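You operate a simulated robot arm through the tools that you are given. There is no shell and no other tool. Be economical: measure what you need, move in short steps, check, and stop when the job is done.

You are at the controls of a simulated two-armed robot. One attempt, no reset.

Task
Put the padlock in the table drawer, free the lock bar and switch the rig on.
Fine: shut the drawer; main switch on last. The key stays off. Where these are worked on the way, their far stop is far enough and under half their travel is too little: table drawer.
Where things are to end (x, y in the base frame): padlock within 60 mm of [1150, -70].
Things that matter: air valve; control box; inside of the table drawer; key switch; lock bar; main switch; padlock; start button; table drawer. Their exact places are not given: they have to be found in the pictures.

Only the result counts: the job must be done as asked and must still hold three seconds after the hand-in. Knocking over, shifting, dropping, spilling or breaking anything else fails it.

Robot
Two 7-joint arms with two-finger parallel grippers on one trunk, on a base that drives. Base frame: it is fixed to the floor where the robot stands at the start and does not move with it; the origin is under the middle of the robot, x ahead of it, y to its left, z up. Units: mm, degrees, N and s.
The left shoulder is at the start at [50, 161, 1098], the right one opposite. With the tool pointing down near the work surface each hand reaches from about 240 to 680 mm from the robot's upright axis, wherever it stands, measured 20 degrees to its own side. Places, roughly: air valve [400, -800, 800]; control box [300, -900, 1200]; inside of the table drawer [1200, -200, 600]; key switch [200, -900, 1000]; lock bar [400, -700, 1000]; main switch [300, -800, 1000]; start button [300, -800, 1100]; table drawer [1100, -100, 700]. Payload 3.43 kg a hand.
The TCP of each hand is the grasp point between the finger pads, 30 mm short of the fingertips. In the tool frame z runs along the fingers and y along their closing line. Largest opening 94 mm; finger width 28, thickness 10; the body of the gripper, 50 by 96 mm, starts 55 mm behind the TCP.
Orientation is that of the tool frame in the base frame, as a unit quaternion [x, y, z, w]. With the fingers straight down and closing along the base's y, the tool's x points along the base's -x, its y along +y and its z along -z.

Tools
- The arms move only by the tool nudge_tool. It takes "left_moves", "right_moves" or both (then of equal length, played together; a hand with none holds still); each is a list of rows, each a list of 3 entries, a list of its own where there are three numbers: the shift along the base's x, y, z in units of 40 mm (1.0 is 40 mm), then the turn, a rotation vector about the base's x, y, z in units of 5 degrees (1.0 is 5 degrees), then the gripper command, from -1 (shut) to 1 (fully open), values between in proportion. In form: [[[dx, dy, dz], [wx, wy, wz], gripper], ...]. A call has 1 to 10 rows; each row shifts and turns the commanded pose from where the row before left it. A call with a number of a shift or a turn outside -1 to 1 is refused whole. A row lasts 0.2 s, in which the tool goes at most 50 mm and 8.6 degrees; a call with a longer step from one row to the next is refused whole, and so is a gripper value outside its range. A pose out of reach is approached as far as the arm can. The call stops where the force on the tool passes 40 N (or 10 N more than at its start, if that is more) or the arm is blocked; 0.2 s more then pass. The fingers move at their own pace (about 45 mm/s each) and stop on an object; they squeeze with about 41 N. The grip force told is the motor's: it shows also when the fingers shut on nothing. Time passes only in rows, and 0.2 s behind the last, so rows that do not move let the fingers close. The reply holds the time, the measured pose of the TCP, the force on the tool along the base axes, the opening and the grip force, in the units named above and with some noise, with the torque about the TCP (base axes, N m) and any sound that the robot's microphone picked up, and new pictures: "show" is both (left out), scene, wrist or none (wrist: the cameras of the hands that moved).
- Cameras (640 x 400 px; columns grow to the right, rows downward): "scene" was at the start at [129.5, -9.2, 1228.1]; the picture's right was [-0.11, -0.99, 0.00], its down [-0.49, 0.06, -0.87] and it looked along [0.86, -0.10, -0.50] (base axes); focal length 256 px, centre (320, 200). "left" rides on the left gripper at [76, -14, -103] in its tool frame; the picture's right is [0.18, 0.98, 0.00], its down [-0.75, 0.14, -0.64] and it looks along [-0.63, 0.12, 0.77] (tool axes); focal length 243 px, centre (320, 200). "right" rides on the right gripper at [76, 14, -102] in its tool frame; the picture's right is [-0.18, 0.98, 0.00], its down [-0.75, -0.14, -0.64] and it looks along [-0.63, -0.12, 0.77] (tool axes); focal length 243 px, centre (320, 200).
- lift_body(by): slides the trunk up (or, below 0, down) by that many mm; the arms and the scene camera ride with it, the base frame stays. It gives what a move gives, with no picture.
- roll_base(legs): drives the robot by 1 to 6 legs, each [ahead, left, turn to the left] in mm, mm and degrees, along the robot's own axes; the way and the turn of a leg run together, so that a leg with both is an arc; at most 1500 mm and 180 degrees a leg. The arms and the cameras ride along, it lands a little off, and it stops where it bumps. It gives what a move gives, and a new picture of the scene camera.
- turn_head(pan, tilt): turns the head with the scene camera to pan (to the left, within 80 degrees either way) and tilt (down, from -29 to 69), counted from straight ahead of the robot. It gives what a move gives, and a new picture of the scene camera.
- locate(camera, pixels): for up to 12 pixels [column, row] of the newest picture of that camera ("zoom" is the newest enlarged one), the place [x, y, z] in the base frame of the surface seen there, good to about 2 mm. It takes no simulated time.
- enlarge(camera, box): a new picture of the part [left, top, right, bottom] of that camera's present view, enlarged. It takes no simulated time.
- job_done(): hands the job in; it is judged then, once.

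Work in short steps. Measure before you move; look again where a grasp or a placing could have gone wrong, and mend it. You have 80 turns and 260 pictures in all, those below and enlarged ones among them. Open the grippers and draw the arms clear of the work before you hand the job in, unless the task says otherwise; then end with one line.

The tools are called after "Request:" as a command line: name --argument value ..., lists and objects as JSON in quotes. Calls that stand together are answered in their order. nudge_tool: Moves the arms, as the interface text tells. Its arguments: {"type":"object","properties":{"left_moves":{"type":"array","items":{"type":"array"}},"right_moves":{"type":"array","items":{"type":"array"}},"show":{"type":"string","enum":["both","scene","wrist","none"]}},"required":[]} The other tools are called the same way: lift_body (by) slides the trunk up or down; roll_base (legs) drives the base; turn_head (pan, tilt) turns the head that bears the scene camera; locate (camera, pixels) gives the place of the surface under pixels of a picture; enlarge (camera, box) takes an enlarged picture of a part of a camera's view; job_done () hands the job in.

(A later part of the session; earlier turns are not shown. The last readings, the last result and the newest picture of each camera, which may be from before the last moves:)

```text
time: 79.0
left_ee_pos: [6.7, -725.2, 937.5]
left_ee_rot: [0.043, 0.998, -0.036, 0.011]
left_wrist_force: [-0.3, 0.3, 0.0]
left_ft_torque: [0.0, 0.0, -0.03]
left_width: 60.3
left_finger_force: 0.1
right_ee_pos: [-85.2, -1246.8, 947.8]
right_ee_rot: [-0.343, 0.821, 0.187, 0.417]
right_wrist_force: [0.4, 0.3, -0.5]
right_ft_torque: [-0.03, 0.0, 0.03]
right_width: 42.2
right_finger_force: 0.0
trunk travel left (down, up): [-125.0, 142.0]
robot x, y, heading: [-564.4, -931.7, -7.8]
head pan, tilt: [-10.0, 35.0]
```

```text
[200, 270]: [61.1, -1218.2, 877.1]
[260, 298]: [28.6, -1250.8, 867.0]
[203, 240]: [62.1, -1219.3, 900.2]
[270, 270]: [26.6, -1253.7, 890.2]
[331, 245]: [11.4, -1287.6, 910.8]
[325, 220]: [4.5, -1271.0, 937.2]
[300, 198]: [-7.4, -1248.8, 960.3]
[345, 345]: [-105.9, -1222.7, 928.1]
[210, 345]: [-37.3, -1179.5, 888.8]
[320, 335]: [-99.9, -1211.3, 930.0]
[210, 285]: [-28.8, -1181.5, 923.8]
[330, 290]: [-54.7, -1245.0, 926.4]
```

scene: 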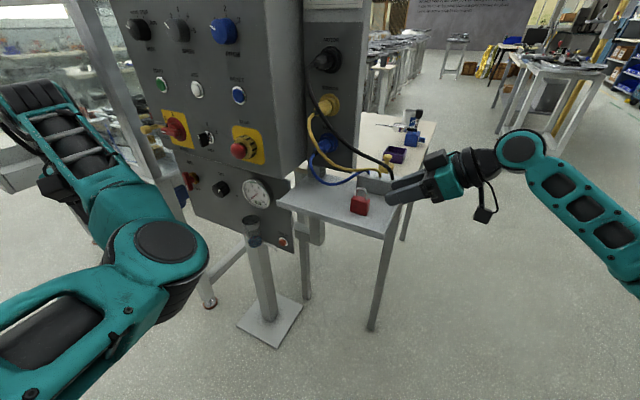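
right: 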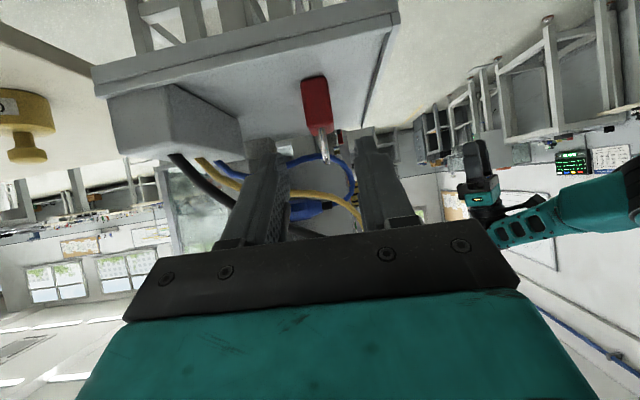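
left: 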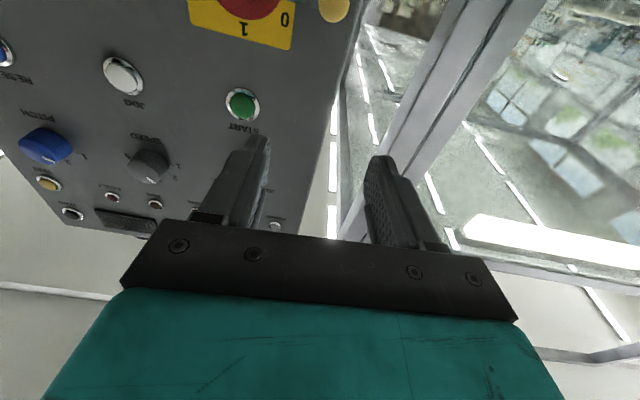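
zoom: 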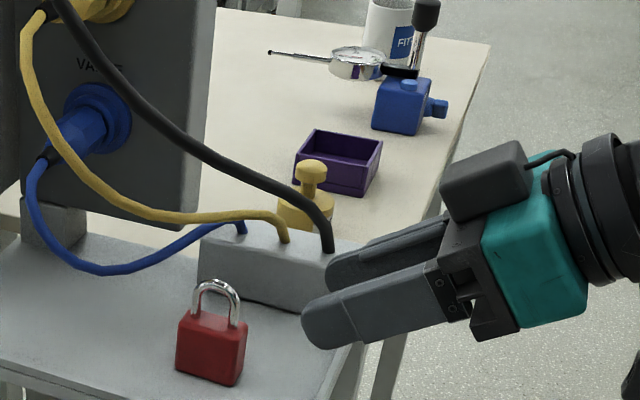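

The path is clear (box 86 mm behind, cable ≥14 mm off). I slide in along the finger axis and close on the padlock's body.

Request:
nudge_tool --right_moves '[[[0.257, 0.271, -0.27], [0, 0, 0], -0.1], [[0.257, 0.271, -0.27], [0, 0, 0], -0.1], [[0.257, 0.271, -0.27], [0, 0, 0], -0.1], [[0.257, 0.271, -0.27], [0, 0, 0], -0.1], [[0.257, 0.271, -0.27], [0, 0, 0], -0.1], [[0, 0, 0], [0, 0, 0], -0.1], [[0, 0, 0], [0, 0, 0], -1], [[0, 0, 0], [0, 0, 0], -1], [[0, 0, 0], [0, 0, 0], -1]]' --show "both"

Request:
enlarge --camera "scene" --box '[320, 110, 460, 220]'

```text
time: 81.0
left_ee_pos: [4.8, -724.7, 937.9]
left_ee_rot: [0.043, 0.998, -0.035, 0.011]
left_wrist_force: [0.1, 1.1, 0.5]
left_ft_torque: [0.0, 0.0, -0.01]
left_width: 60.0
left_finger_force: 0.1
right_ee_pos: [-33.6, -1191.2, 890.2]
right_ee_rot: [-0.342, 0.822, 0.186, 0.416]
right_wrist_force: [1.0, 0.1, 0.7]
right_ft_torque: [-0.03, -0.04, -0.01]
right_width: 25.6
right_finger_force: 40.9
trunk travel left (down, up): [-125.0, 142.0]
robot x, y, heading: [-567.5, -927.3, -7.3]
head pan, tilt: [-10.0, 35.0]
```

scene: 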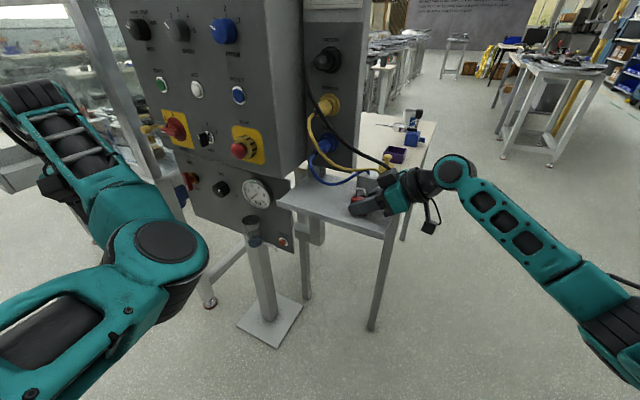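
right: 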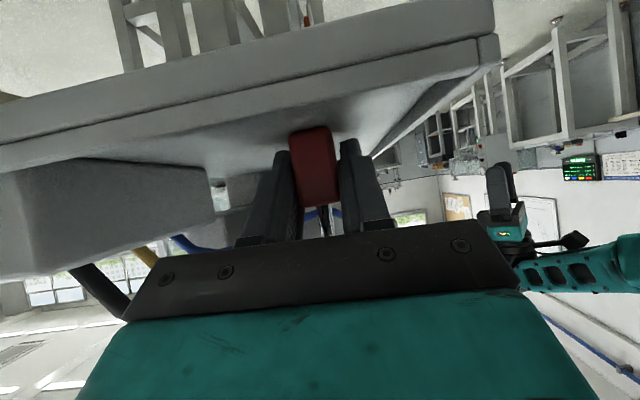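

```text
3.64 times, centred on (390, 165) of scene
```

zoom: 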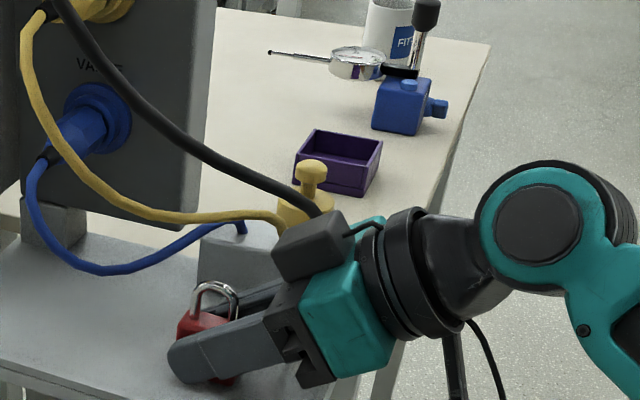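

Held at 25.6 mm. I retrace the same path out, then lift further.

Request:
nudge_tool --right_moves '[[[-0.06, -0.065, 0.2], [0, 0, 0], -1], [[-0.257, -0.271, 0.27], [0, 0, 0], -1], [[-0.257, -0.271, 0.27], [0, 0, 0], -1], [[-0.257, -0.271, 0.27], [0, 0, 0], -1], [[-0.257, -0.271, 0.27], [0, 0, 0], -1], [[-0.257, -0.271, 0.27], [0, 0, 0], -1], [[-0.5, -0.3, 0.4], [0, 0, 0], -1], [[-0.6, 0, 0.5], [0, 0, 0], -1], [[-0.6, 0, 0.5], [0, 0, 0], -1]]' --show "both"

```text
time: 83.0
left_ee_pos: [5.6, -724.1, 937.8]
left_ee_rot: [0.042, 0.998, -0.035, 0.011]
left_wrist_force: [-0.6, 0.3, -0.7]
left_ft_torque: [-0.02, -0.02, -0.01]
left_width: 60.0
left_finger_force: 0.0
right_ee_pos: [-151.9, -1260.9, 1009.3]
right_ee_rot: [-0.342, 0.822, 0.185, 0.417]
right_wrist_force: [-0.7, -0.1, -1.2]
right_ft_torque: [-0.01, 0.02, 0.0]
right_width: 25.6
right_finger_force: 40.6
trunk travel left (down, up): [-125.0, 142.0]
robot x, y, heading: [-569.7, -926.1, -7.7]
head pan, tilt: [-10.0, 35.0]
```

scene: 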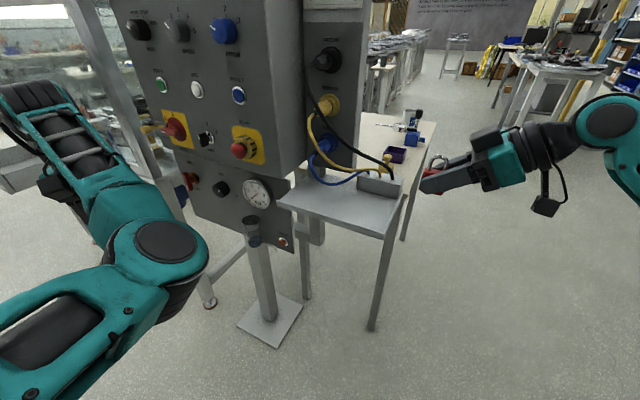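
right: 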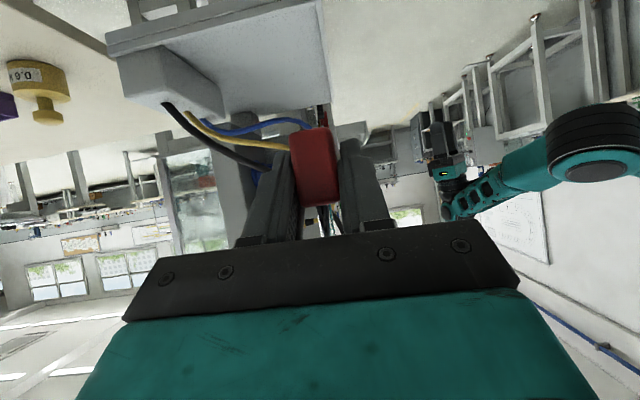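

The padlock is free and held. Keeping this heading, I back away from the panel, drive along the table, and stop 250 mm short of the drawer.

Request:
roll_base --legs '[[-268, 194, 0], [517, 711, 0], [517, 711, 0]]'

Request:
turn_head --pan -35 --tilt 45

```text
time: 93.6
left_ee_pos: [974.7, 784.1, 938.3]
left_ee_rot: [0.037, 0.999, -0.035, 0.01]
left_wrist_force: [-0.5, -0.5, -0.6]
left_ft_torque: [-0.01, -0.01, 0.03]
left_width: 60.3
left_finger_force: 0.1
right_ee_pos: [822.1, 247.4, 1008.8]
right_ee_rot: [-0.347, 0.82, 0.189, 0.415]
right_wrist_force: [0.5, 0.8, -0.7]
right_ft_torque: [0.0, 0.0, 0.0]
right_width: 25.6
right_finger_force: 40.3
trunk travel left (down, up): [-125.0, 142.0]
robot x, y, heading: [402.4, 573.5, -7.0]
head pan, tilt: [-10.0, 35.0]
```

scene: 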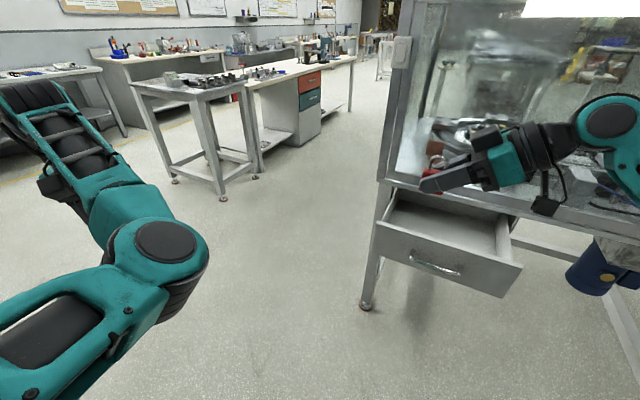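

```text
time: 94.5
left_ee_pos: [974.3, 784.0, 937.8]
left_ee_rot: [0.037, 0.999, -0.035, 0.011]
left_wrist_force: [-0.4, 1.0, -0.4]
left_ft_torque: [0.0, -0.05, -0.02]
left_width: 60.4
left_finger_force: 0.1
right_ee_pos: [822.9, 246.8, 1008.5]
right_ee_rot: [-0.346, 0.82, 0.188, 0.416]
right_wrist_force: [-0.1, 0.4, -0.9]
right_ft_torque: [-0.01, 0.02, -0.03]
right_width: 25.8
right_finger_force: 41.1
trunk travel left (down, up): [-125.0, 142.0]
robot x, y, heading: [401.2, 569.3, -7.2]
head pan, tilt: [-35.0, 45.0]
```

scene: 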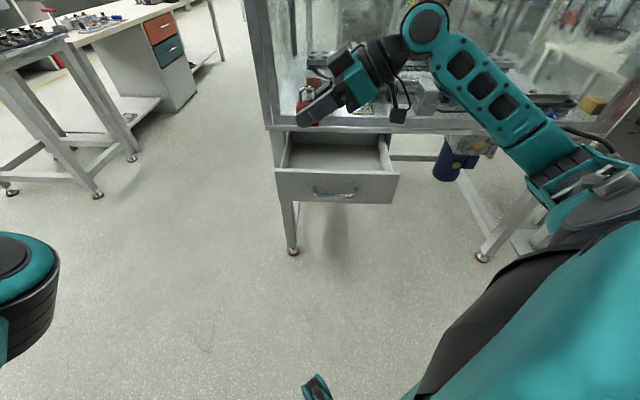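

The drawer is open and empty. I close the remaining ~245 mm so the padlock is above its spot, and re-measure.

Request:
roll_base --legs '[[193, -142, 0]]'

Request:
lift_body --by -124

Request:
nudge_tool --right_moves '[[[0, 0, 0], [0, 0, 0], -1]]' --show "both"

```text
time: 96.3
left_ee_pos: [1146.8, 620.9, 937.6]
left_ee_rot: [0.036, 0.999, -0.035, 0.011]
left_wrist_force: [-0.3, 0.8, 0.0]
left_ft_torque: [0.01, 0.0, 0.01]
left_width: 60.2
left_finger_force: 0.1
right_ee_pos: [996.9, 82.5, 1010.1]
right_ee_rot: [-0.349, 0.819, 0.19, 0.414]
right_wrist_force: [-0.4, -0.1, -1.2]
right_ft_torque: [0.0, 0.01, 0.0]
right_width: 25.5
right_finger_force: 40.7
trunk travel left (down, up): [-125.0, 142.0]
robot x, y, heading: [574.1, 410.7, -6.6]
head pan, tilt: [-35.0, 45.0]
```

scene: 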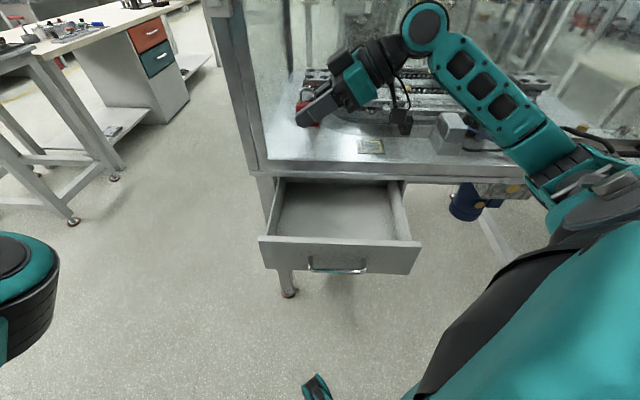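

```text
time: 97.8
left_ee_pos: [1146.6, 622.6, 814.0]
left_ee_rot: [0.035, 0.999, -0.036, 0.011]
left_wrist_force: [0.6, 0.8, -0.1]
left_ft_torque: [-0.01, 0.0, -0.03]
left_width: 59.9
left_finger_force: 0.1
right_ee_pos: [996.3, 83.7, 884.6]
right_ee_rot: [-0.349, 0.819, 0.189, 0.414]
right_wrist_force: [0.6, 0.0, -2.0]
right_ft_torque: [0.0, 0.03, 0.02]
right_width: 25.8
right_finger_force: 41.4
trunk travel left (down, up): [-1.0, 266.0]
robot x, y, heading: [575.2, 407.0, -6.8]
head pan, tilt: [-35.0, 45.0]
```

```text
time: 98.2
left_ee_pos: [1147.1, 621.8, 814.4]
left_ee_rot: [0.035, 0.999, -0.035, 0.01]
left_wrist_force: [0.1, -0.3, -0.5]
left_ft_torque: [0.0, -0.03, -0.02]
left_width: 60.2
left_finger_force: 0.1
right_ee_pos: [996.4, 83.5, 885.2]
right_ee_rot: [-0.348, 0.819, 0.188, 0.416]
right_wrist_force: [0.1, -0.1, -0.3]
right_ft_torque: [-0.02, 0.01, 0.01]
right_width: 25.8
right_finger_force: 41.4
trunk travel left (down, up): [-1.0, 266.0]
robot x, y, heading: [574.3, 411.9, -6.8]
head pan, tilt: [-35.0, 45.0]
```

scene: 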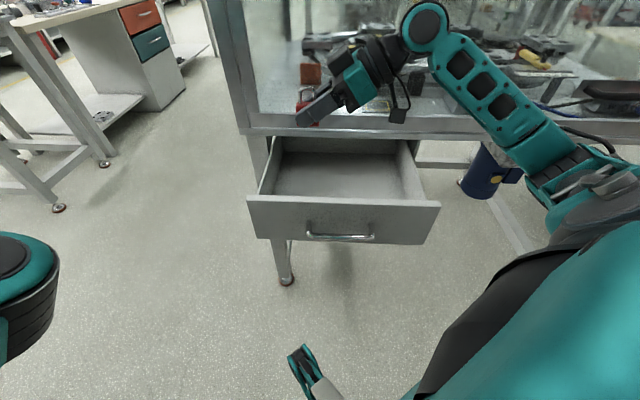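
right: 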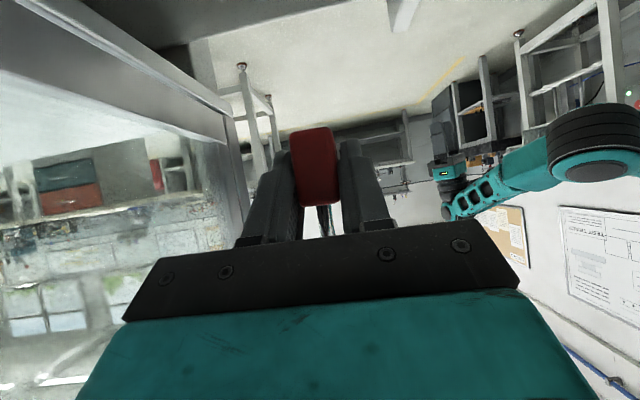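

I measure the drawer's walls and floor against the padlock's position.

Request:
locate --camera "scene" --pixels '[[340, 203], [255, 200], [437, 205], [263, 180], [275, 190], [340, 190], [410, 190], [420, 185], [307, 122], [310, 105], [345, 237], [340, 150]]'

```text
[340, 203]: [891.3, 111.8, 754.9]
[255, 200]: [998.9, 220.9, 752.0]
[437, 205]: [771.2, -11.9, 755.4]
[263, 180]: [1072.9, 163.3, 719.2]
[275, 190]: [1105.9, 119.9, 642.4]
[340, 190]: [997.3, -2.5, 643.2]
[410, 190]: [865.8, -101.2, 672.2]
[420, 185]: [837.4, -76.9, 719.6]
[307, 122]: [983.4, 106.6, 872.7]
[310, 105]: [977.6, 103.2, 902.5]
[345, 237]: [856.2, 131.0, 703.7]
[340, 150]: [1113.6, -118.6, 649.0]
```

The spot fits. I check how low the hand's camera box (398,115) hangs relative to the padlock.

Request:
enlarge --camera "scene" --box '[280, 50, 440, 150]'

Request:
locate --camera "scene" --pixels '[[393, 121], [403, 122], [393, 112], [407, 112], [398, 118], [300, 124], [310, 125], [318, 120]]'

```text
4.00 times, centred on (360, 100) of scene
```

zoom: 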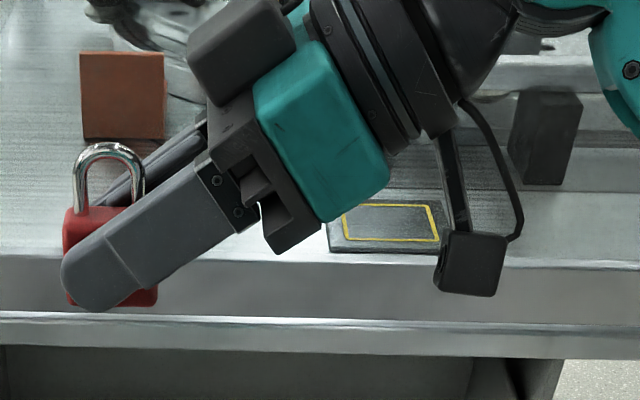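

```text
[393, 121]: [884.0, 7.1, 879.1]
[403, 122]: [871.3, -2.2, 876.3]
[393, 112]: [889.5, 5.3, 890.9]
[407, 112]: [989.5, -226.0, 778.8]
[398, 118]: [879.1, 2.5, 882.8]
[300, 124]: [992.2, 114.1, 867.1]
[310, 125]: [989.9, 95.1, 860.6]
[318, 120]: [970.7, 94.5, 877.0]
```

The camera box stays ~17 mm above the padlock's bottom. I lower 200 mm straight down.

Request:
nudge_tool --right_moves '[[[0, 0, -0.5], [0, 0, 0], -1], [[0, 0, -0.5], [0, 0, 0], -1], [[0, 0, -0.5], [0, 0, 0], -1], [[0, 0, -0.5], [0, 0, 0], -1], [[0, 0, -0.5], [0, 0, 0], -1], [[0, 0, -0.5], [0, 0, 0], -1], [[0, 0, -0.5], [0, 0, 0], -1], [[0, 0, -0.5], [0, 0, 0], -1], [[0, 0, -0.5], [0, 0, 0], -1], [[0, 0, -0.5], [0, 0, 0], -1]]' --show "both"

```text
time: 100.4
left_ee_pos: [1145.5, 622.5, 815.6]
left_ee_rot: [0.036, 0.999, -0.036, 0.012]
left_wrist_force: [-0.2, 0.4, 0.2]
left_ft_torque: [-0.01, -0.01, 0.0]
left_width: 60.2
left_finger_force: 0.1
right_ee_pos: [995.5, 82.7, 687.4]
right_ee_rot: [-0.349, 0.819, 0.187, 0.416]
right_wrist_force: [0.7, -0.7, -0.7]
right_ft_torque: [-0.04, -0.02, 0.02]
right_width: 25.8
right_finger_force: 41.6
trunk travel left (down, up): [-1.0, 266.0]
robot x, y, heading: [579.4, 409.0, -6.7]
head pan, tilt: [-35.0, 45.0]
```

scene: 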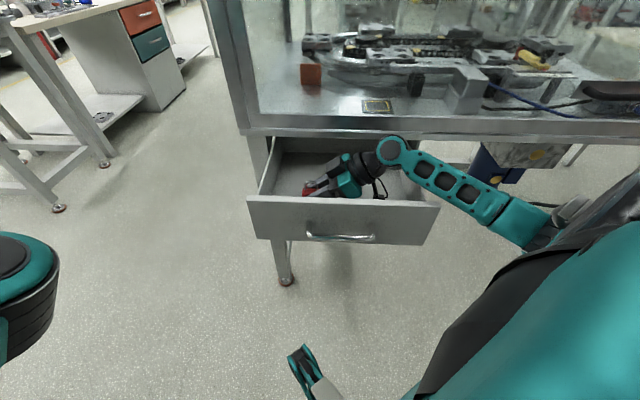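
right: 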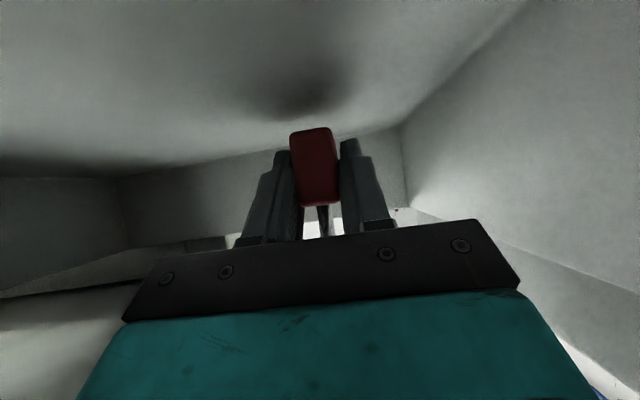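

Down to 687, padlock still upright. I lower in 4 mm steps until it rests.

Request:
nudge_tool --right_moves '[[[0, 0, -0.1], [0, 0, 0], -1], [[0, 0, -0.1], [0, 0, 0], -1], [[0, 0, -0.1], [0, 0, 0], -1], [[0, 0, -0.06], [0, 0, 0], -1], [[0, 0, 0], [0, 0, 0], -1]]' --show "wrist"

```text
time: 101.6
left_ee_pos: [1143.9, 624.5, 816.1]
left_ee_rot: [0.036, 0.998, -0.039, 0.015]
left_wrist_force: [-0.4, -0.5, 0.3]
left_ft_torque: [0.02, 0.01, 0.01]
left_width: 60.2
left_finger_force: 0.0
right_ee_pos: [997.0, 79.4, 686.2]
right_ee_rot: [-0.353, 0.817, 0.174, 0.422]
right_wrist_force: [1.0, -0.3, -0.5]
right_ft_torque: [-0.02, -0.01, 0.01]
right_width: 25.6
right_finger_force: 41.0
trunk travel left (down, up): [-1.0, 266.0]
robot x, y, heading: [576.9, 412.0, -6.7]
head pan, tilt: [-35.0, 45.0]
```

right: 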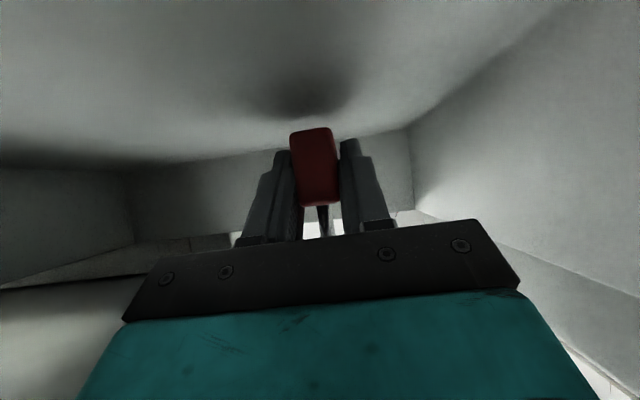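

The hand did not descend: the forearm is evidently touching the drawer's side wall. I lift a bit, make the hand 15° steeper (the padlock tilts only slightly along its wide side), and try again.

Request:
nudge_tool --right_moves '[[[0, 0, 0.35], [0, 0, 0], -1], [[0, 0, 0.35], [0, 0, 0], -1], [[0, 0, 0], [-0.726, 0.687, 0], -1], [[0, 0, 0], [-0.726, 0.687, 0], -1], [[0, 0, 0], [-0.726, 0.687, 0], -1], [[0, 0, 0], [0, 0, 0], -1]]' --show "both"

Request:
enlarge --camera "scene" --box '[240, 120, 500, 260]'

```text
time: 103.0
left_ee_pos: [1147.0, 622.7, 814.1]
left_ee_rot: [0.035, 0.999, -0.035, 0.01]
left_wrist_force: [-0.1, -0.7, 0.1]
left_ft_torque: [-0.02, -0.03, 0.0]
left_width: 60.1
left_finger_force: 0.1
right_ee_pos: [994.9, 84.5, 698.3]
right_ee_rot: [-0.367, 0.868, 0.141, 0.304]
right_wrist_force: [-0.7, 0.5, -1.2]
right_ft_torque: [0.01, 0.02, -0.01]
right_width: 25.4
right_finger_force: 41.4
trunk travel left (down, up): [-1.0, 266.0]
robot x, y, heading: [575.9, 411.3, -6.8]
head pan, tilt: [-35.0, 45.0]
```

scene: 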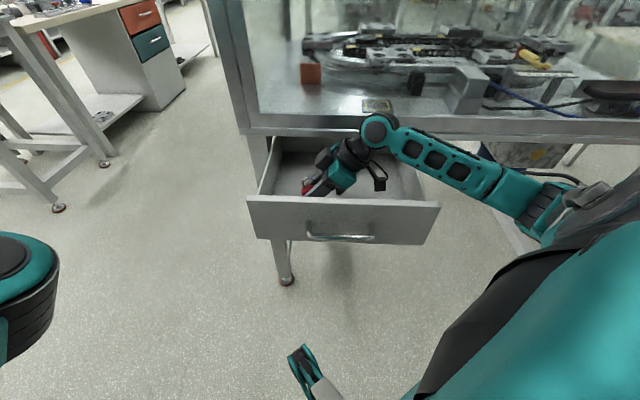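
right: 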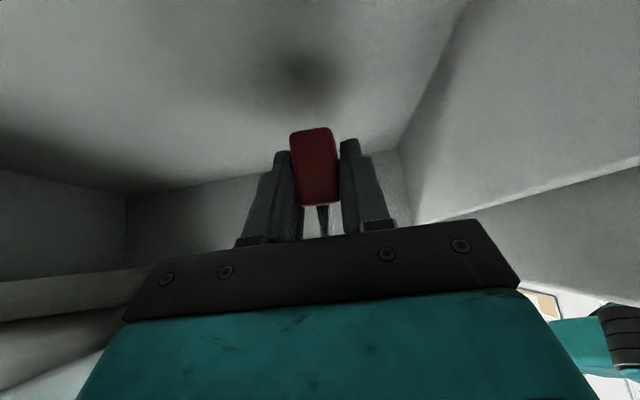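

```text
2.46 times, centred on (370, 190) of scene
```

zoom: 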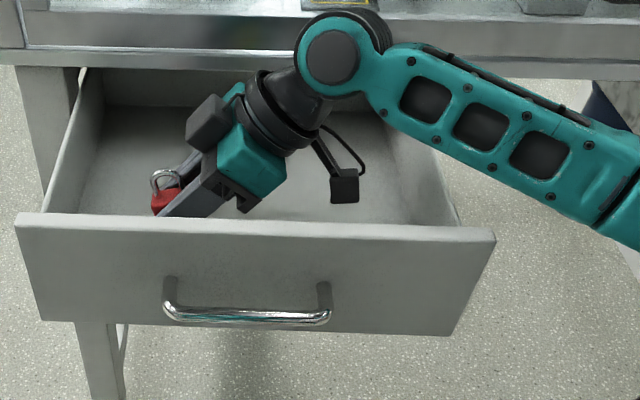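

The forearm now clears the side wall. I lower in small steps to contact.

Request:
nudge_tool --right_moves '[[[0, 0, -0.125], [0, 0, 0], -1], [[0, 0, -0.125], [0, 0, 0], -1], [[0, 0, -0.1], [0, 0, 0], -1], [[0, 0, -0.1], [0, 0, 0], -1], [[0, 0, -0.07], [0, 0, 0], -1], [[0, 0, 0], [0, 0, 0], -1]]' --show "wrist"

```text
time: 104.4
left_ee_pos: [1146.0, 622.4, 814.1]
left_ee_rot: [0.035, 0.999, -0.037, 0.011]
left_wrist_force: [-0.3, 0.4, -0.5]
left_ft_torque: [-0.01, -0.01, 0.0]
left_width: 60.0
left_finger_force: 0.0
right_ee_pos: [996.7, 84.1, 678.3]
right_ee_rot: [-0.368, 0.867, 0.141, 0.305]
right_wrist_force: [1.0, 1.0, 2.8]
right_ft_torque: [0.02, -0.06, 0.05]
right_width: 25.8
right_finger_force: 41.3
trunk travel left (down, up): [-1.0, 266.0]
robot x, y, heading: [577.2, 409.4, -6.6]
head pan, tilt: [-35.0, 45.0]
```

right: 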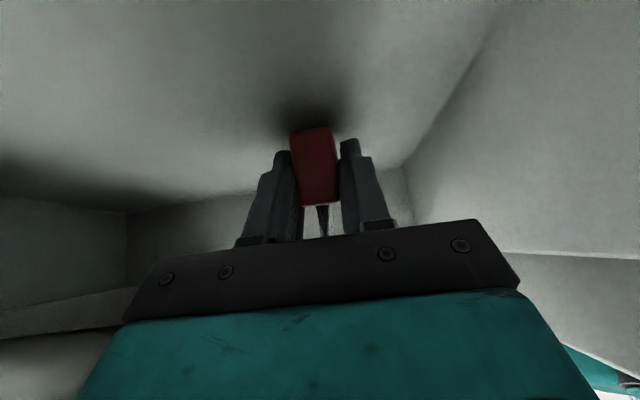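

Contact is felt (Fz +2.8). I ease it 5° back upright while lowering 2 mm, then open the fingers gently.

Request:
nudge_tool --right_moves '[[[0, 0, -0.06], [0.726, -0.687, 0], -1], [[0, 0, 0], [0, 0, 0], -1], [[0, 0, 0], [0, 0, 0], -0.3], [[0, 0, 0], [0, 0, 0], -0.2], [[0, 0, 0], [0, 0, 0], -0.1], [[0, 0, 0], [0, 0, 0], 0]]' --show "both"

```text
time: 105.8
left_ee_pos: [1146.5, 621.9, 813.4]
left_ee_rot: [0.036, 0.999, -0.035, 0.011]
left_wrist_force: [0.1, -0.1, 0.0]
left_ft_torque: [0.0, 0.0, -0.03]
left_width: 60.3
left_finger_force: 0.1
right_ee_pos: [995.5, 82.7, 676.3]
right_ee_rot: [-0.362, 0.853, 0.158, 0.342]
right_wrist_force: [0.2, 0.1, 0.5]
right_ft_torque: [-0.01, 0.0, 0.01]
right_width: 47.0
right_finger_force: 0.0
trunk travel left (down, up): [-1.0, 266.0]
robot x, y, heading: [577.9, 409.9, -6.7]
head pan, tilt: [-35.0, 45.0]
```

scene: 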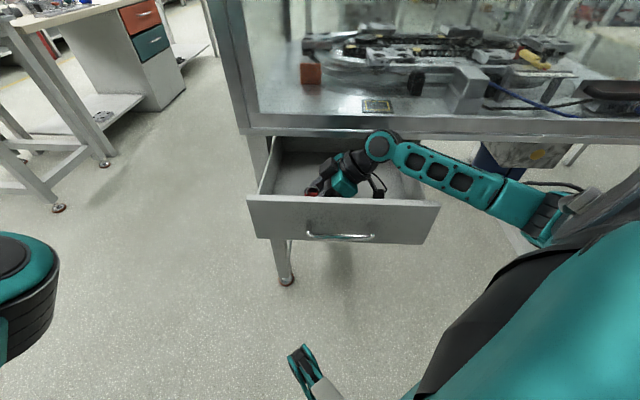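
right: 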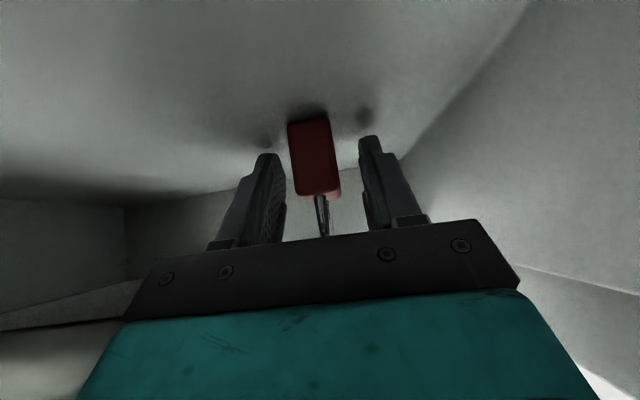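

The padlock stands free. I draw back along the finger axis and then up out of the drawer.

Request:
nudge_tool --right_moves '[[[-0.24, -0.25, 0.36], [0, 0, 0], 0], [[-0.24, -0.25, 0.36], [0, 0, 0], 0], [[-0.24, -0.25, 0.36], [0, 0, 0], 0], [[0, 0, 0.8], [0, 0, 0], 0], [[0, 0, 0.8], [0, 0, 0], 0], [[0, 0, 0.8], [0, 0, 0], 0], [[0, 0, 0.8], [0, 0, 0], 0], [[0, 0, 0.8], [0, 0, 0], 0]]' --show "scene"

Request:
enlarge --camera "scene" --box '[240, 120, 460, 260]'

```text
time: 107.6
left_ee_pos: [1146.0, 621.6, 814.3]
left_ee_rot: [0.036, 0.999, -0.035, 0.011]
left_wrist_force: [0.0, -0.1, 0.7]
left_ft_torque: [0.01, -0.01, 0.02]
left_width: 60.5
left_finger_force: 0.0
right_ee_pos: [966.8, 53.3, 880.1]
right_ee_rot: [-0.362, 0.853, 0.158, 0.341]
right_wrist_force: [-0.4, 0.8, -0.6]
right_ft_torque: [-0.02, -0.03, -0.02]
right_width: 46.7
right_finger_force: 0.0
trunk travel left (down, up): [-1.0, 266.0]
robot x, y, heading: [572.2, 411.2, -6.7]
head pan, tilt: [-35.0, 45.0]
```

scene: 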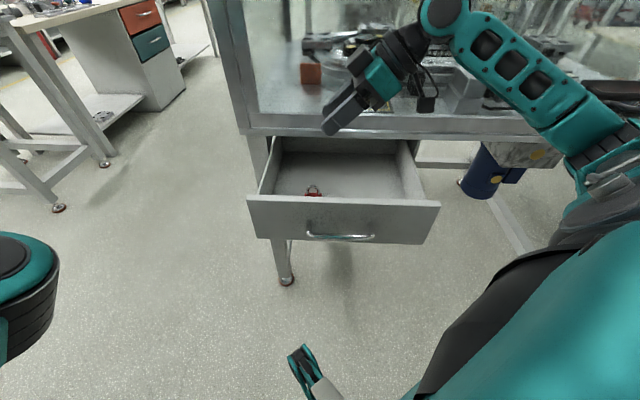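

```text
2.86 times, centred on (350, 190) of scene
```

zoom: 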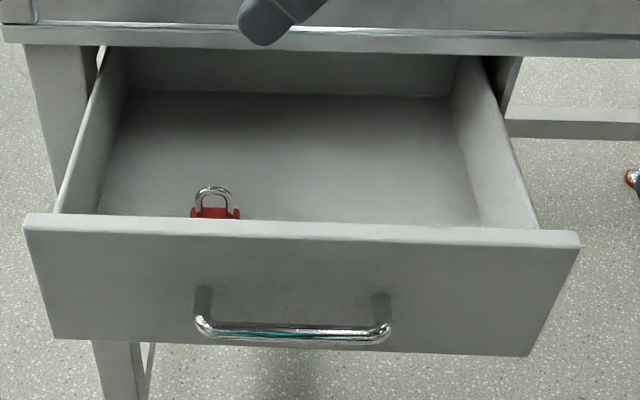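

The padlock stands upright in the drawer. I measure it, then back the base off 120 mm so the hand can go in front of the drawer.

Request:
locate --camera "zoom" --pixels '[[215, 190], [203, 205], [225, 212], [210, 213], [300, 225], [290, 332]]'

Request:
roll_base --legs '[[-96, 71, 0]]'

Request:
nudge_tool --right_moves '[[[-0.2, 0.15, 0], [-0.726, 0.687, 0], 1], [[-0.2, 0.15, 0], [-0.726, 0.687, 0], 1], [[-0.2, 0.15, 0], [-0.726, 0.687, 0], 1], [[-0.3, 0.2, 0], [-0.726, 0.687, 0], 1], [[-0.3, 0.2, 0], [-0.726, 0.687, 0], 1], [[-0.3, 0.2, 0], [-0.726, 0.687, 0], 1], [[-0.3, 0.2, 0], [-0.726, 0.687, 0], 1], [[-0.3, 0.2, 0], [-0.726, 0.687, 0], 1], [[0, 0.2, 0], [-0.58, 0.55, 0], 1]]' --show "scene"

```text
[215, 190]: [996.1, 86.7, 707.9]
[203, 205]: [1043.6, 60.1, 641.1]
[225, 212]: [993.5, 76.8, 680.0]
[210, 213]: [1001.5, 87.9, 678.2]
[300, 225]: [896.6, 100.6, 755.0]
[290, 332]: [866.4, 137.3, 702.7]
```

```text
time: 108.9
left_ee_pos: [1058.4, 704.2, 814.2]
left_ee_rot: [0.034, 0.999, -0.035, 0.011]
left_wrist_force: [-0.1, -0.3, -0.5]
left_ft_torque: [0.01, -0.01, 0.02]
left_width: 60.1
left_finger_force: 0.1
right_ee_pos: [877.8, 136.7, 879.4]
right_ee_rot: [-0.362, 0.853, 0.157, 0.342]
right_wrist_force: [-0.9, -0.9, -0.9]
right_ft_torque: [-0.03, -0.02, -0.05]
right_width: 47.0
right_finger_force: 0.1
trunk travel left (down, up): [-1.0, 266.0]
robot x, y, heading: [486.1, 493.6, -6.5]
head pan, tilt: [-35.0, 45.0]
```

scene: 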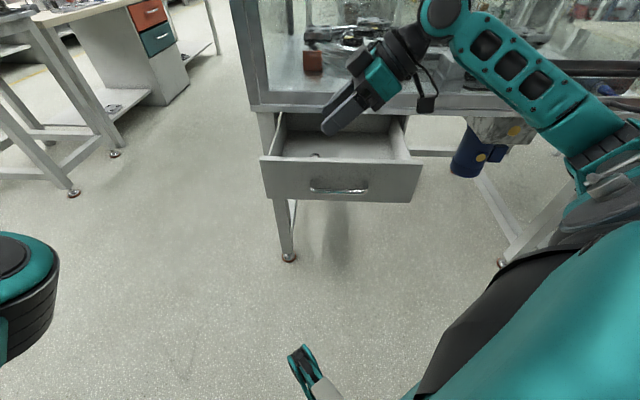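

```text
time: 110.9
left_ee_pos: [1058.5, 704.3, 814.4]
left_ee_rot: [0.035, 0.999, -0.035, 0.011]
left_wrist_force: [0.4, -0.2, -0.8]
left_ft_torque: [-0.01, -0.05, 0.01]
left_width: 60.1
left_finger_force: 0.1
right_ee_pos: [794.2, 203.0, 879.7]
right_ee_rot: [-0.388, 0.922, 0.007, -0.002]
right_wrist_force: [0.2, 0.0, 0.2]
right_ft_torque: [-0.01, 0.01, 0.02]
right_width: 94.0
right_finger_force: 0.0
trunk travel left (down, up): [-1.0, 266.0]
robot x, y, heading: [493.0, 491.4, -6.6]
head pan, tilt: [-35.0, 45.0]
```

scene: 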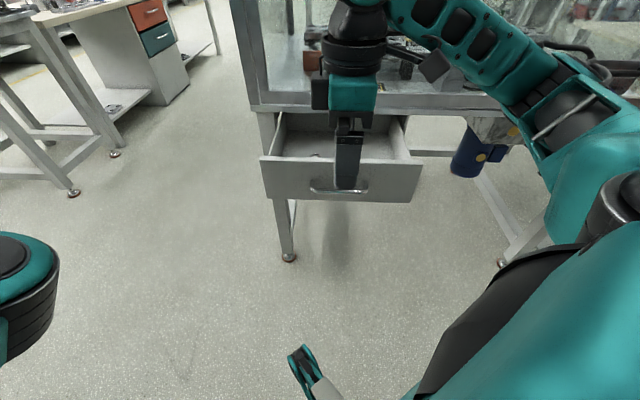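

The padlock is at ≈(999,83), so shut it will be at ≈(1148,-58). The hand is in front of the handle; I lower it to bar height.

Request:
nudge_tool --right_moves '[[[0, 0, -0.7], [0, 0, 0], 1], [[0, 0, -0.7], [0, 0, 0], 1], [[0, 0, -0.7], [0, 0, 0], 1], [[0, 0, -0.7], [0, 0, 0], 1], [[0, 0, -0.7], [0, 0, 0], 1], [[0, 0, -0.7], [0, 0, 0], 1], [[0, 0, 0], [0, 0, 0], 1]]' --show "both"

```text
time: 112.5
left_ee_pos: [1058.5, 705.3, 813.3]
left_ee_rot: [0.036, 0.999, -0.035, 0.01]
left_wrist_force: [1.3, -0.2, 0.4]
left_ft_torque: [0.03, 0.03, -0.04]
left_width: 60.1
left_finger_force: 0.0
right_ee_pos: [795.0, 205.8, 714.1]
right_ee_rot: [-0.387, 0.922, 0.008, -0.001]
right_wrist_force: [0.2, -0.2, 0.2]
right_ft_torque: [-0.03, 0.01, 0.01]
right_width: 94.0
right_finger_force: 0.1
trunk travel left (down, up): [-1.0, 266.0]
robot x, y, heading: [487.5, 491.8, -6.6]
head pan, tilt: [-35.0, 45.0]
```

scene: 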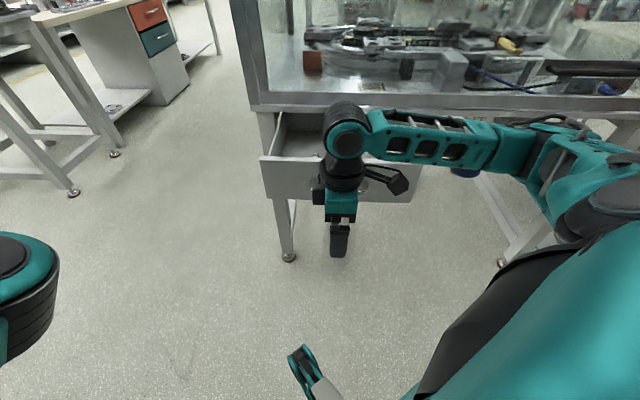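
right: 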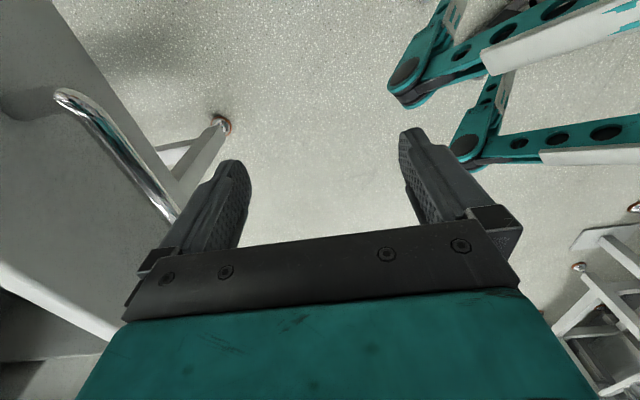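

Before pushing I check how far the forearm and elbow would stay from the table frame.

Request:
locate --camera "scene" --pixels '[[400, 115], [470, 125], [500, 130], [520, 130], [560, 125], [590, 140], [345, 105], [630, 150]]'

```text
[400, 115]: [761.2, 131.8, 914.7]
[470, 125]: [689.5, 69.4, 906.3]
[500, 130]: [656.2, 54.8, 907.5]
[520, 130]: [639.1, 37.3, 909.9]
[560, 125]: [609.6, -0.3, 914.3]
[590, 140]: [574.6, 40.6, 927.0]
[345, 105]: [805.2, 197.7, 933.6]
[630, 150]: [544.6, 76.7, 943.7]
```

The forearm stays ≥70 mm off the frame. I push along the drawer axis in 24 mm steps.

Request:
nudge_tool --right_moves '[[[0.436, -0.412, 0], [0, 0, 0], 1], [[0.436, -0.412, 0], [0, 0, 0], 1], [[0.436, -0.412, 0], [0, 0, 0], 1], [[0.436, -0.412, 0], [0, 0, 0], 1], [[0.436, -0.412, 0], [0, 0, 0], 1], [[0.436, -0.412, 0], [0, 0, 0], 1], [[0.436, -0.412, 0], [0, 0, 0], 1], [[0.436, -0.412, 0], [0, 0, 0], 1], [[0.3, -0.284, 0], [0, 0, 0], 1]]' --show "both"

```text
time: 114.5
left_ee_pos: [1057.9, 704.8, 814.5]
left_ee_rot: [0.035, 0.999, -0.035, 0.011]
left_wrist_force: [0.0, 0.0, -0.3]
left_ft_torque: [0.03, 0.0, -0.03]
left_width: 60.3
left_finger_force: 0.1
right_ee_pos: [944.3, 60.2, 709.3]
right_ee_rot: [-0.388, 0.922, 0.007, -0.002]
right_wrist_force: [-0.2, 0.1, 0.4]
right_ft_torque: [0.0, -0.02, 0.02]
right_width: 93.9
right_finger_force: 0.1
trunk travel left (down, up): [-1.0, 266.0]
robot x, y, heading: [489.5, 490.7, -6.6]
head pan, tilt: [-35.0, 45.0]
```

scene: 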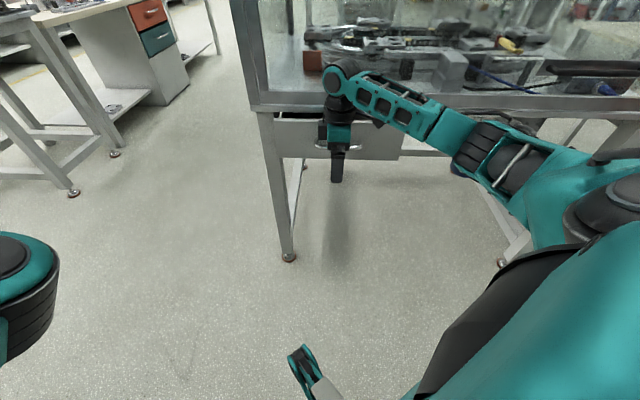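
right: 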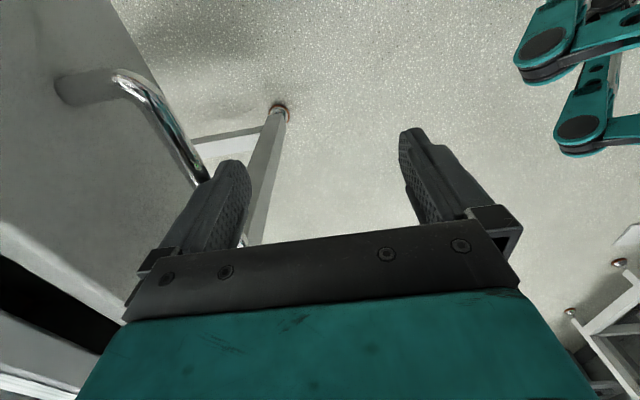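

About 35–40 mm remain. I push on in smaller steps until the stop is felt.

Request:
nudge_tool --right_moves '[[[0.145, -0.137, 0], [0, 0, 0], 1], [[0.145, -0.137, 0], [0, 0, 0], 1], [[0.145, -0.137, 0], [0, 0, 0], 1], [[0.145, -0.137, 0], [0, 0, 0], 1], [[0.11, -0.103, 0], [0, 0, 0], 1], [[0.11, -0.103, 0], [0, 0, 0], 1], [[0.11, -0.103, 0], [0, 0, 0], 1], [[0.11, -0.103, 0], [0, 0, 0], 1]]' --show "both"

Request:
enlarge --camera "right" --box '[0, 60, 260, 400]'

```text
time: 116.5
left_ee_pos: [1056.9, 706.0, 815.6]
left_ee_rot: [0.036, 0.999, -0.037, 0.013]
left_wrist_force: [0.1, -0.4, 0.5]
left_ft_torque: [0.02, -0.02, -0.02]
left_width: 60.4
left_finger_force: 0.0
right_ee_pos: [979.3, 24.8, 711.6]
right_ee_rot: [-0.39, 0.921, 0.015, -0.008]
right_wrist_force: [-24.8, 16.6, 11.8]
right_ft_torque: [-0.2, -0.11, -0.09]
right_width: 77.0
right_finger_force: 0.0
trunk travel left (down, up): [-1.0, 266.0]
robot x, y, heading: [486.6, 492.1, -6.7]
head pan, tilt: [-35.0, 45.0]
stopped in row 8 (right hand): the force on the tool passed its limit (the readings are from after the stop); the commanded pose is now the measured one
```

scene: 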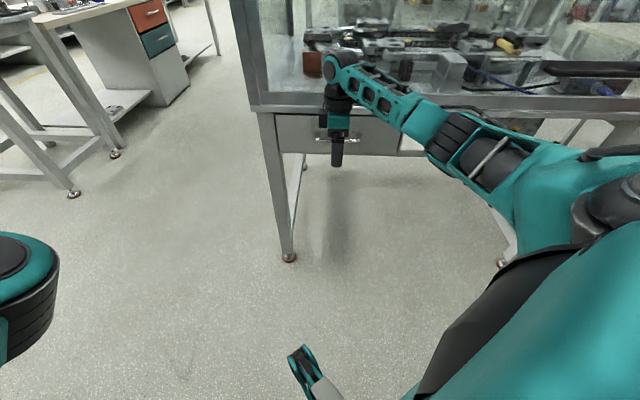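
right: 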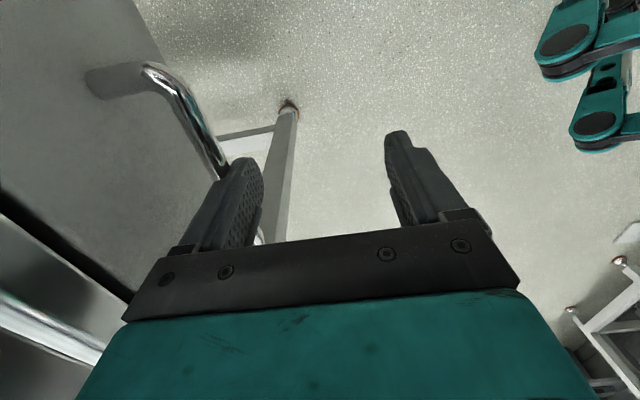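

```text
1.18 times, centred on (130, 230) of right
```

zoom: 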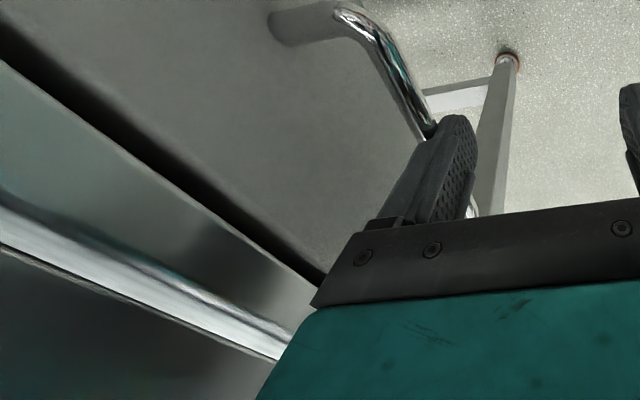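

It stopped with ~30 N and the front looks flush. I verify by measuring bar, front and rail.

Request:
locate --camera "zoom" --pixels '[[200, 100], [250, 180], [385, 60], [415, 120], [100, 150], [200, 220], [80, 230], [50, 50]]'

```text
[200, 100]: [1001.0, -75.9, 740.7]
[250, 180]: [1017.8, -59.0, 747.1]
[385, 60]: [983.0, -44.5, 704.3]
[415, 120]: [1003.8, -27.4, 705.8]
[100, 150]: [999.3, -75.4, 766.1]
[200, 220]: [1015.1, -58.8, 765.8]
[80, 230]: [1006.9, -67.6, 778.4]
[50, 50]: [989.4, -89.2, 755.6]
```

The drawer is fully shut (front n≈0, bar back at its first place). I draw the hand back 120 mm, raise the trunk, and drive right to the panel keeping this heading.

Request:
nudge_tool --right_moves '[[[-0.363, 0.344, 0], [0, 0, 0], 1], [[-0.363, 0.344, 0], [0, 0, 0], 1], [[-0.363, 0.344, 0], [0, 0, 0], 0.5], [[-0.363, 0.344, 0.3], [0, 0, 0], 0.5], [[-0.363, 0.344, 0.5], [0, 0, 0], 0.5], [[-0.363, 0.344, 0.5], [0, 0, 0], 0.5]]' --show "scene"

Request:
lift_body --by 140

Request:
roll_base --legs '[[-604, -840, 0]]'

```text
time: 117.9
left_ee_pos: [1057.4, 705.3, 814.2]
left_ee_rot: [0.036, 0.999, -0.035, 0.011]
left_wrist_force: [-0.2, 0.0, 0.0]
left_ft_torque: [0.01, -0.03, -0.02]
left_width: 60.4
left_finger_force: 0.0
right_ee_pos: [895.0, 107.5, 760.8]
right_ee_rot: [-0.389, 0.921, 0.012, -0.006]
right_wrist_force: [-0.7, 0.4, -0.4]
right_ft_torque: [0.02, -0.03, 0.01]
right_width: 70.5
right_finger_force: 0.1
trunk travel left (down, up): [-1.0, 266.0]
robot x, y, heading: [486.3, 492.7, -6.6]
head pan, tilt: [-35.0, 45.0]
```

scene: 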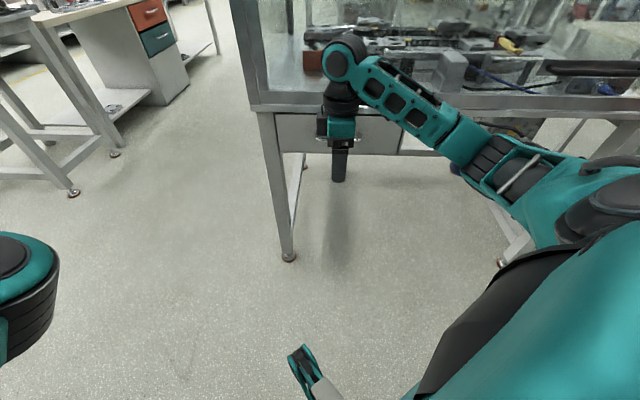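

```text
time: 119.5
left_ee_pos: [1058.6, 706.6, 953.0]
left_ee_rot: [0.036, 0.999, -0.035, 0.011]
left_wrist_force: [1.0, -0.8, 0.9]
left_ft_torque: [-0.04, 0.04, 0.03]
left_width: 60.1
left_finger_force: 0.0
right_ee_pos: [894.2, 107.2, 901.5]
right_ee_rot: [-0.39, 0.921, 0.013, -0.005]
right_wrist_force: [-0.9, -0.2, 0.1]
right_ft_torque: [0.01, -0.03, 0.02]
right_width: 70.6
right_finger_force: 0.0
trunk travel left (down, up): [-141.0, 126.0]
robot x, y, heading: [484.3, 492.6, -6.7]
head pan, tilt: [-35.0, 45.0]
```

```text
time: 124.8
left_ee_pos: [357.6, -51.8, 954.9]
left_ee_rot: [0.047, 0.998, -0.036, 0.01]
left_wrist_force: [-0.3, -0.8, -0.3]
left_ft_torque: [-0.01, -0.01, -0.01]
left_width: 60.4
left_finger_force: 0.1
right_ee_pos: [181.2, -645.1, 901.3]
right_ee_rot: [-0.378, 0.926, 0.013, -0.006]
right_wrist_force: [0.0, -0.7, -0.1]
right_ft_torque: [0.01, -0.06, -0.01]
right_width: 70.4
right_finger_force: 0.0
trunk travel left (down, up): [-141.0, 126.0]
robot x, y, heading: [-217.7, -251.5, -8.1]
head pan, tilt: [-35.0, 45.0]
```

scene: 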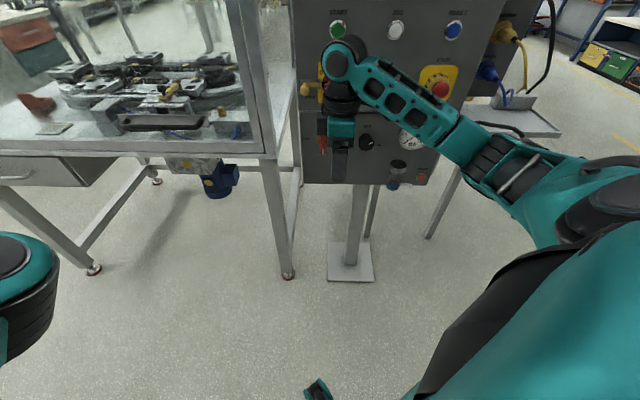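

The hand stands right in front of the main switch (u≈-79). I pitch it forward 90° so the fingers point at the panel, closing vertically.

Request:
nudge_tool --right_moves '[[[0, 0, 0.13], [-0.893, -0.944, 0.2], 0.3], [[0, 0, 0.13], [-0.893, -0.944, 0.2], 0.3], [[0, 0, 0.13], [-0.893, -0.944, 0], 0.3], [[0, 0, 0.13], [-0.893, -0.944, 0], 0.3], [[0, 0, 0.13], [-0.893, -0.944, 0], 0.3], [[0, 0, 0.13], [-0.893, -0.944, 0], 0.3], [[0, 0, 0.13], [-0.893, -0.944, 0], 0.3]]' --show "none"

Request:
nudge_tool --right_moves '[[[0, 0, 0.13], [-0.893, -0.944, 0], 0.3], [[0, 0, 0.13], [-0.893, -0.944, 0], 0.3], [[0, 0, 0.13], [-0.893, -0.944, 0], 0.3], [[0, 0, 0.13], [-0.893, -0.944, 0], 0.3], [[0, 0, 0.13], [-0.893, -0.944, 0], 0.3], [[0, 0, 0.13], [-0.893, -0.944, 0], 0.3], [[0, 0, 0.13], [-0.893, -0.944, 0], 0.3], [[0, 0, 0], [0, 0, 0], 0.3]]' --show "both"

```text
time: 126.4
left_ee_pos: [358.6, -52.1, 954.0]
left_ee_rot: [0.047, 0.998, -0.035, 0.01]
left_wrist_force: [0.2, 0.6, -0.4]
left_ft_torque: [0.0, -0.01, -0.01]
left_width: 60.2
left_finger_force: 0.0
right_ee_pos: [180.6, -645.4, 938.3]
right_ee_rot: [-0.366, 0.852, -0.343, 0.15]
right_wrist_force: [0.5, 0.3, 0.4]
right_ft_torque: [-0.02, 0.01, -0.01]
right_width: 61.1
right_finger_force: 0.1
trunk travel left (down, up): [-141.0, 126.0]
robot x, y, heading: [-216.9, -250.7, -8.1]
head pan, tilt: [-35.0, 45.0]
```

```text
time: 128.2
left_ee_pos: [357.9, -51.6, 953.6]
left_ee_rot: [0.048, 0.998, -0.035, 0.011]
left_wrist_force: [-0.5, -0.4, -0.8]
left_ft_torque: [0.02, 0.0, -0.01]
left_width: 60.2
left_finger_force: 0.1
right_ee_pos: [180.6, -645.6, 975.1]
right_ee_rot: [-0.281, 0.653, -0.646, 0.28]
right_wrist_force: [-0.3, 1.1, 0.1]
right_ft_torque: [-0.01, -0.01, -0.01]
right_width: 61.1
right_finger_force: 0.0
trunk travel left (down, up): [-141.0, 126.0]
robot x, y, heading: [-218.9, -250.4, -8.1]
head pan, tilt: [-35.0, 45.0]
```

scene: 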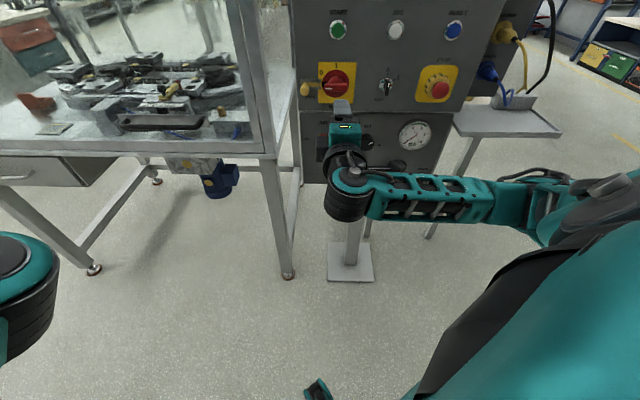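
right: 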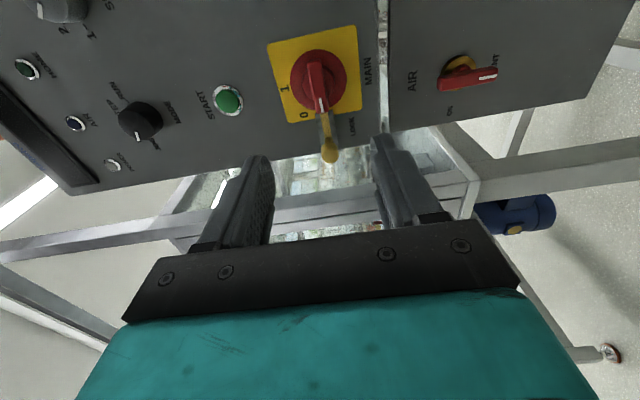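

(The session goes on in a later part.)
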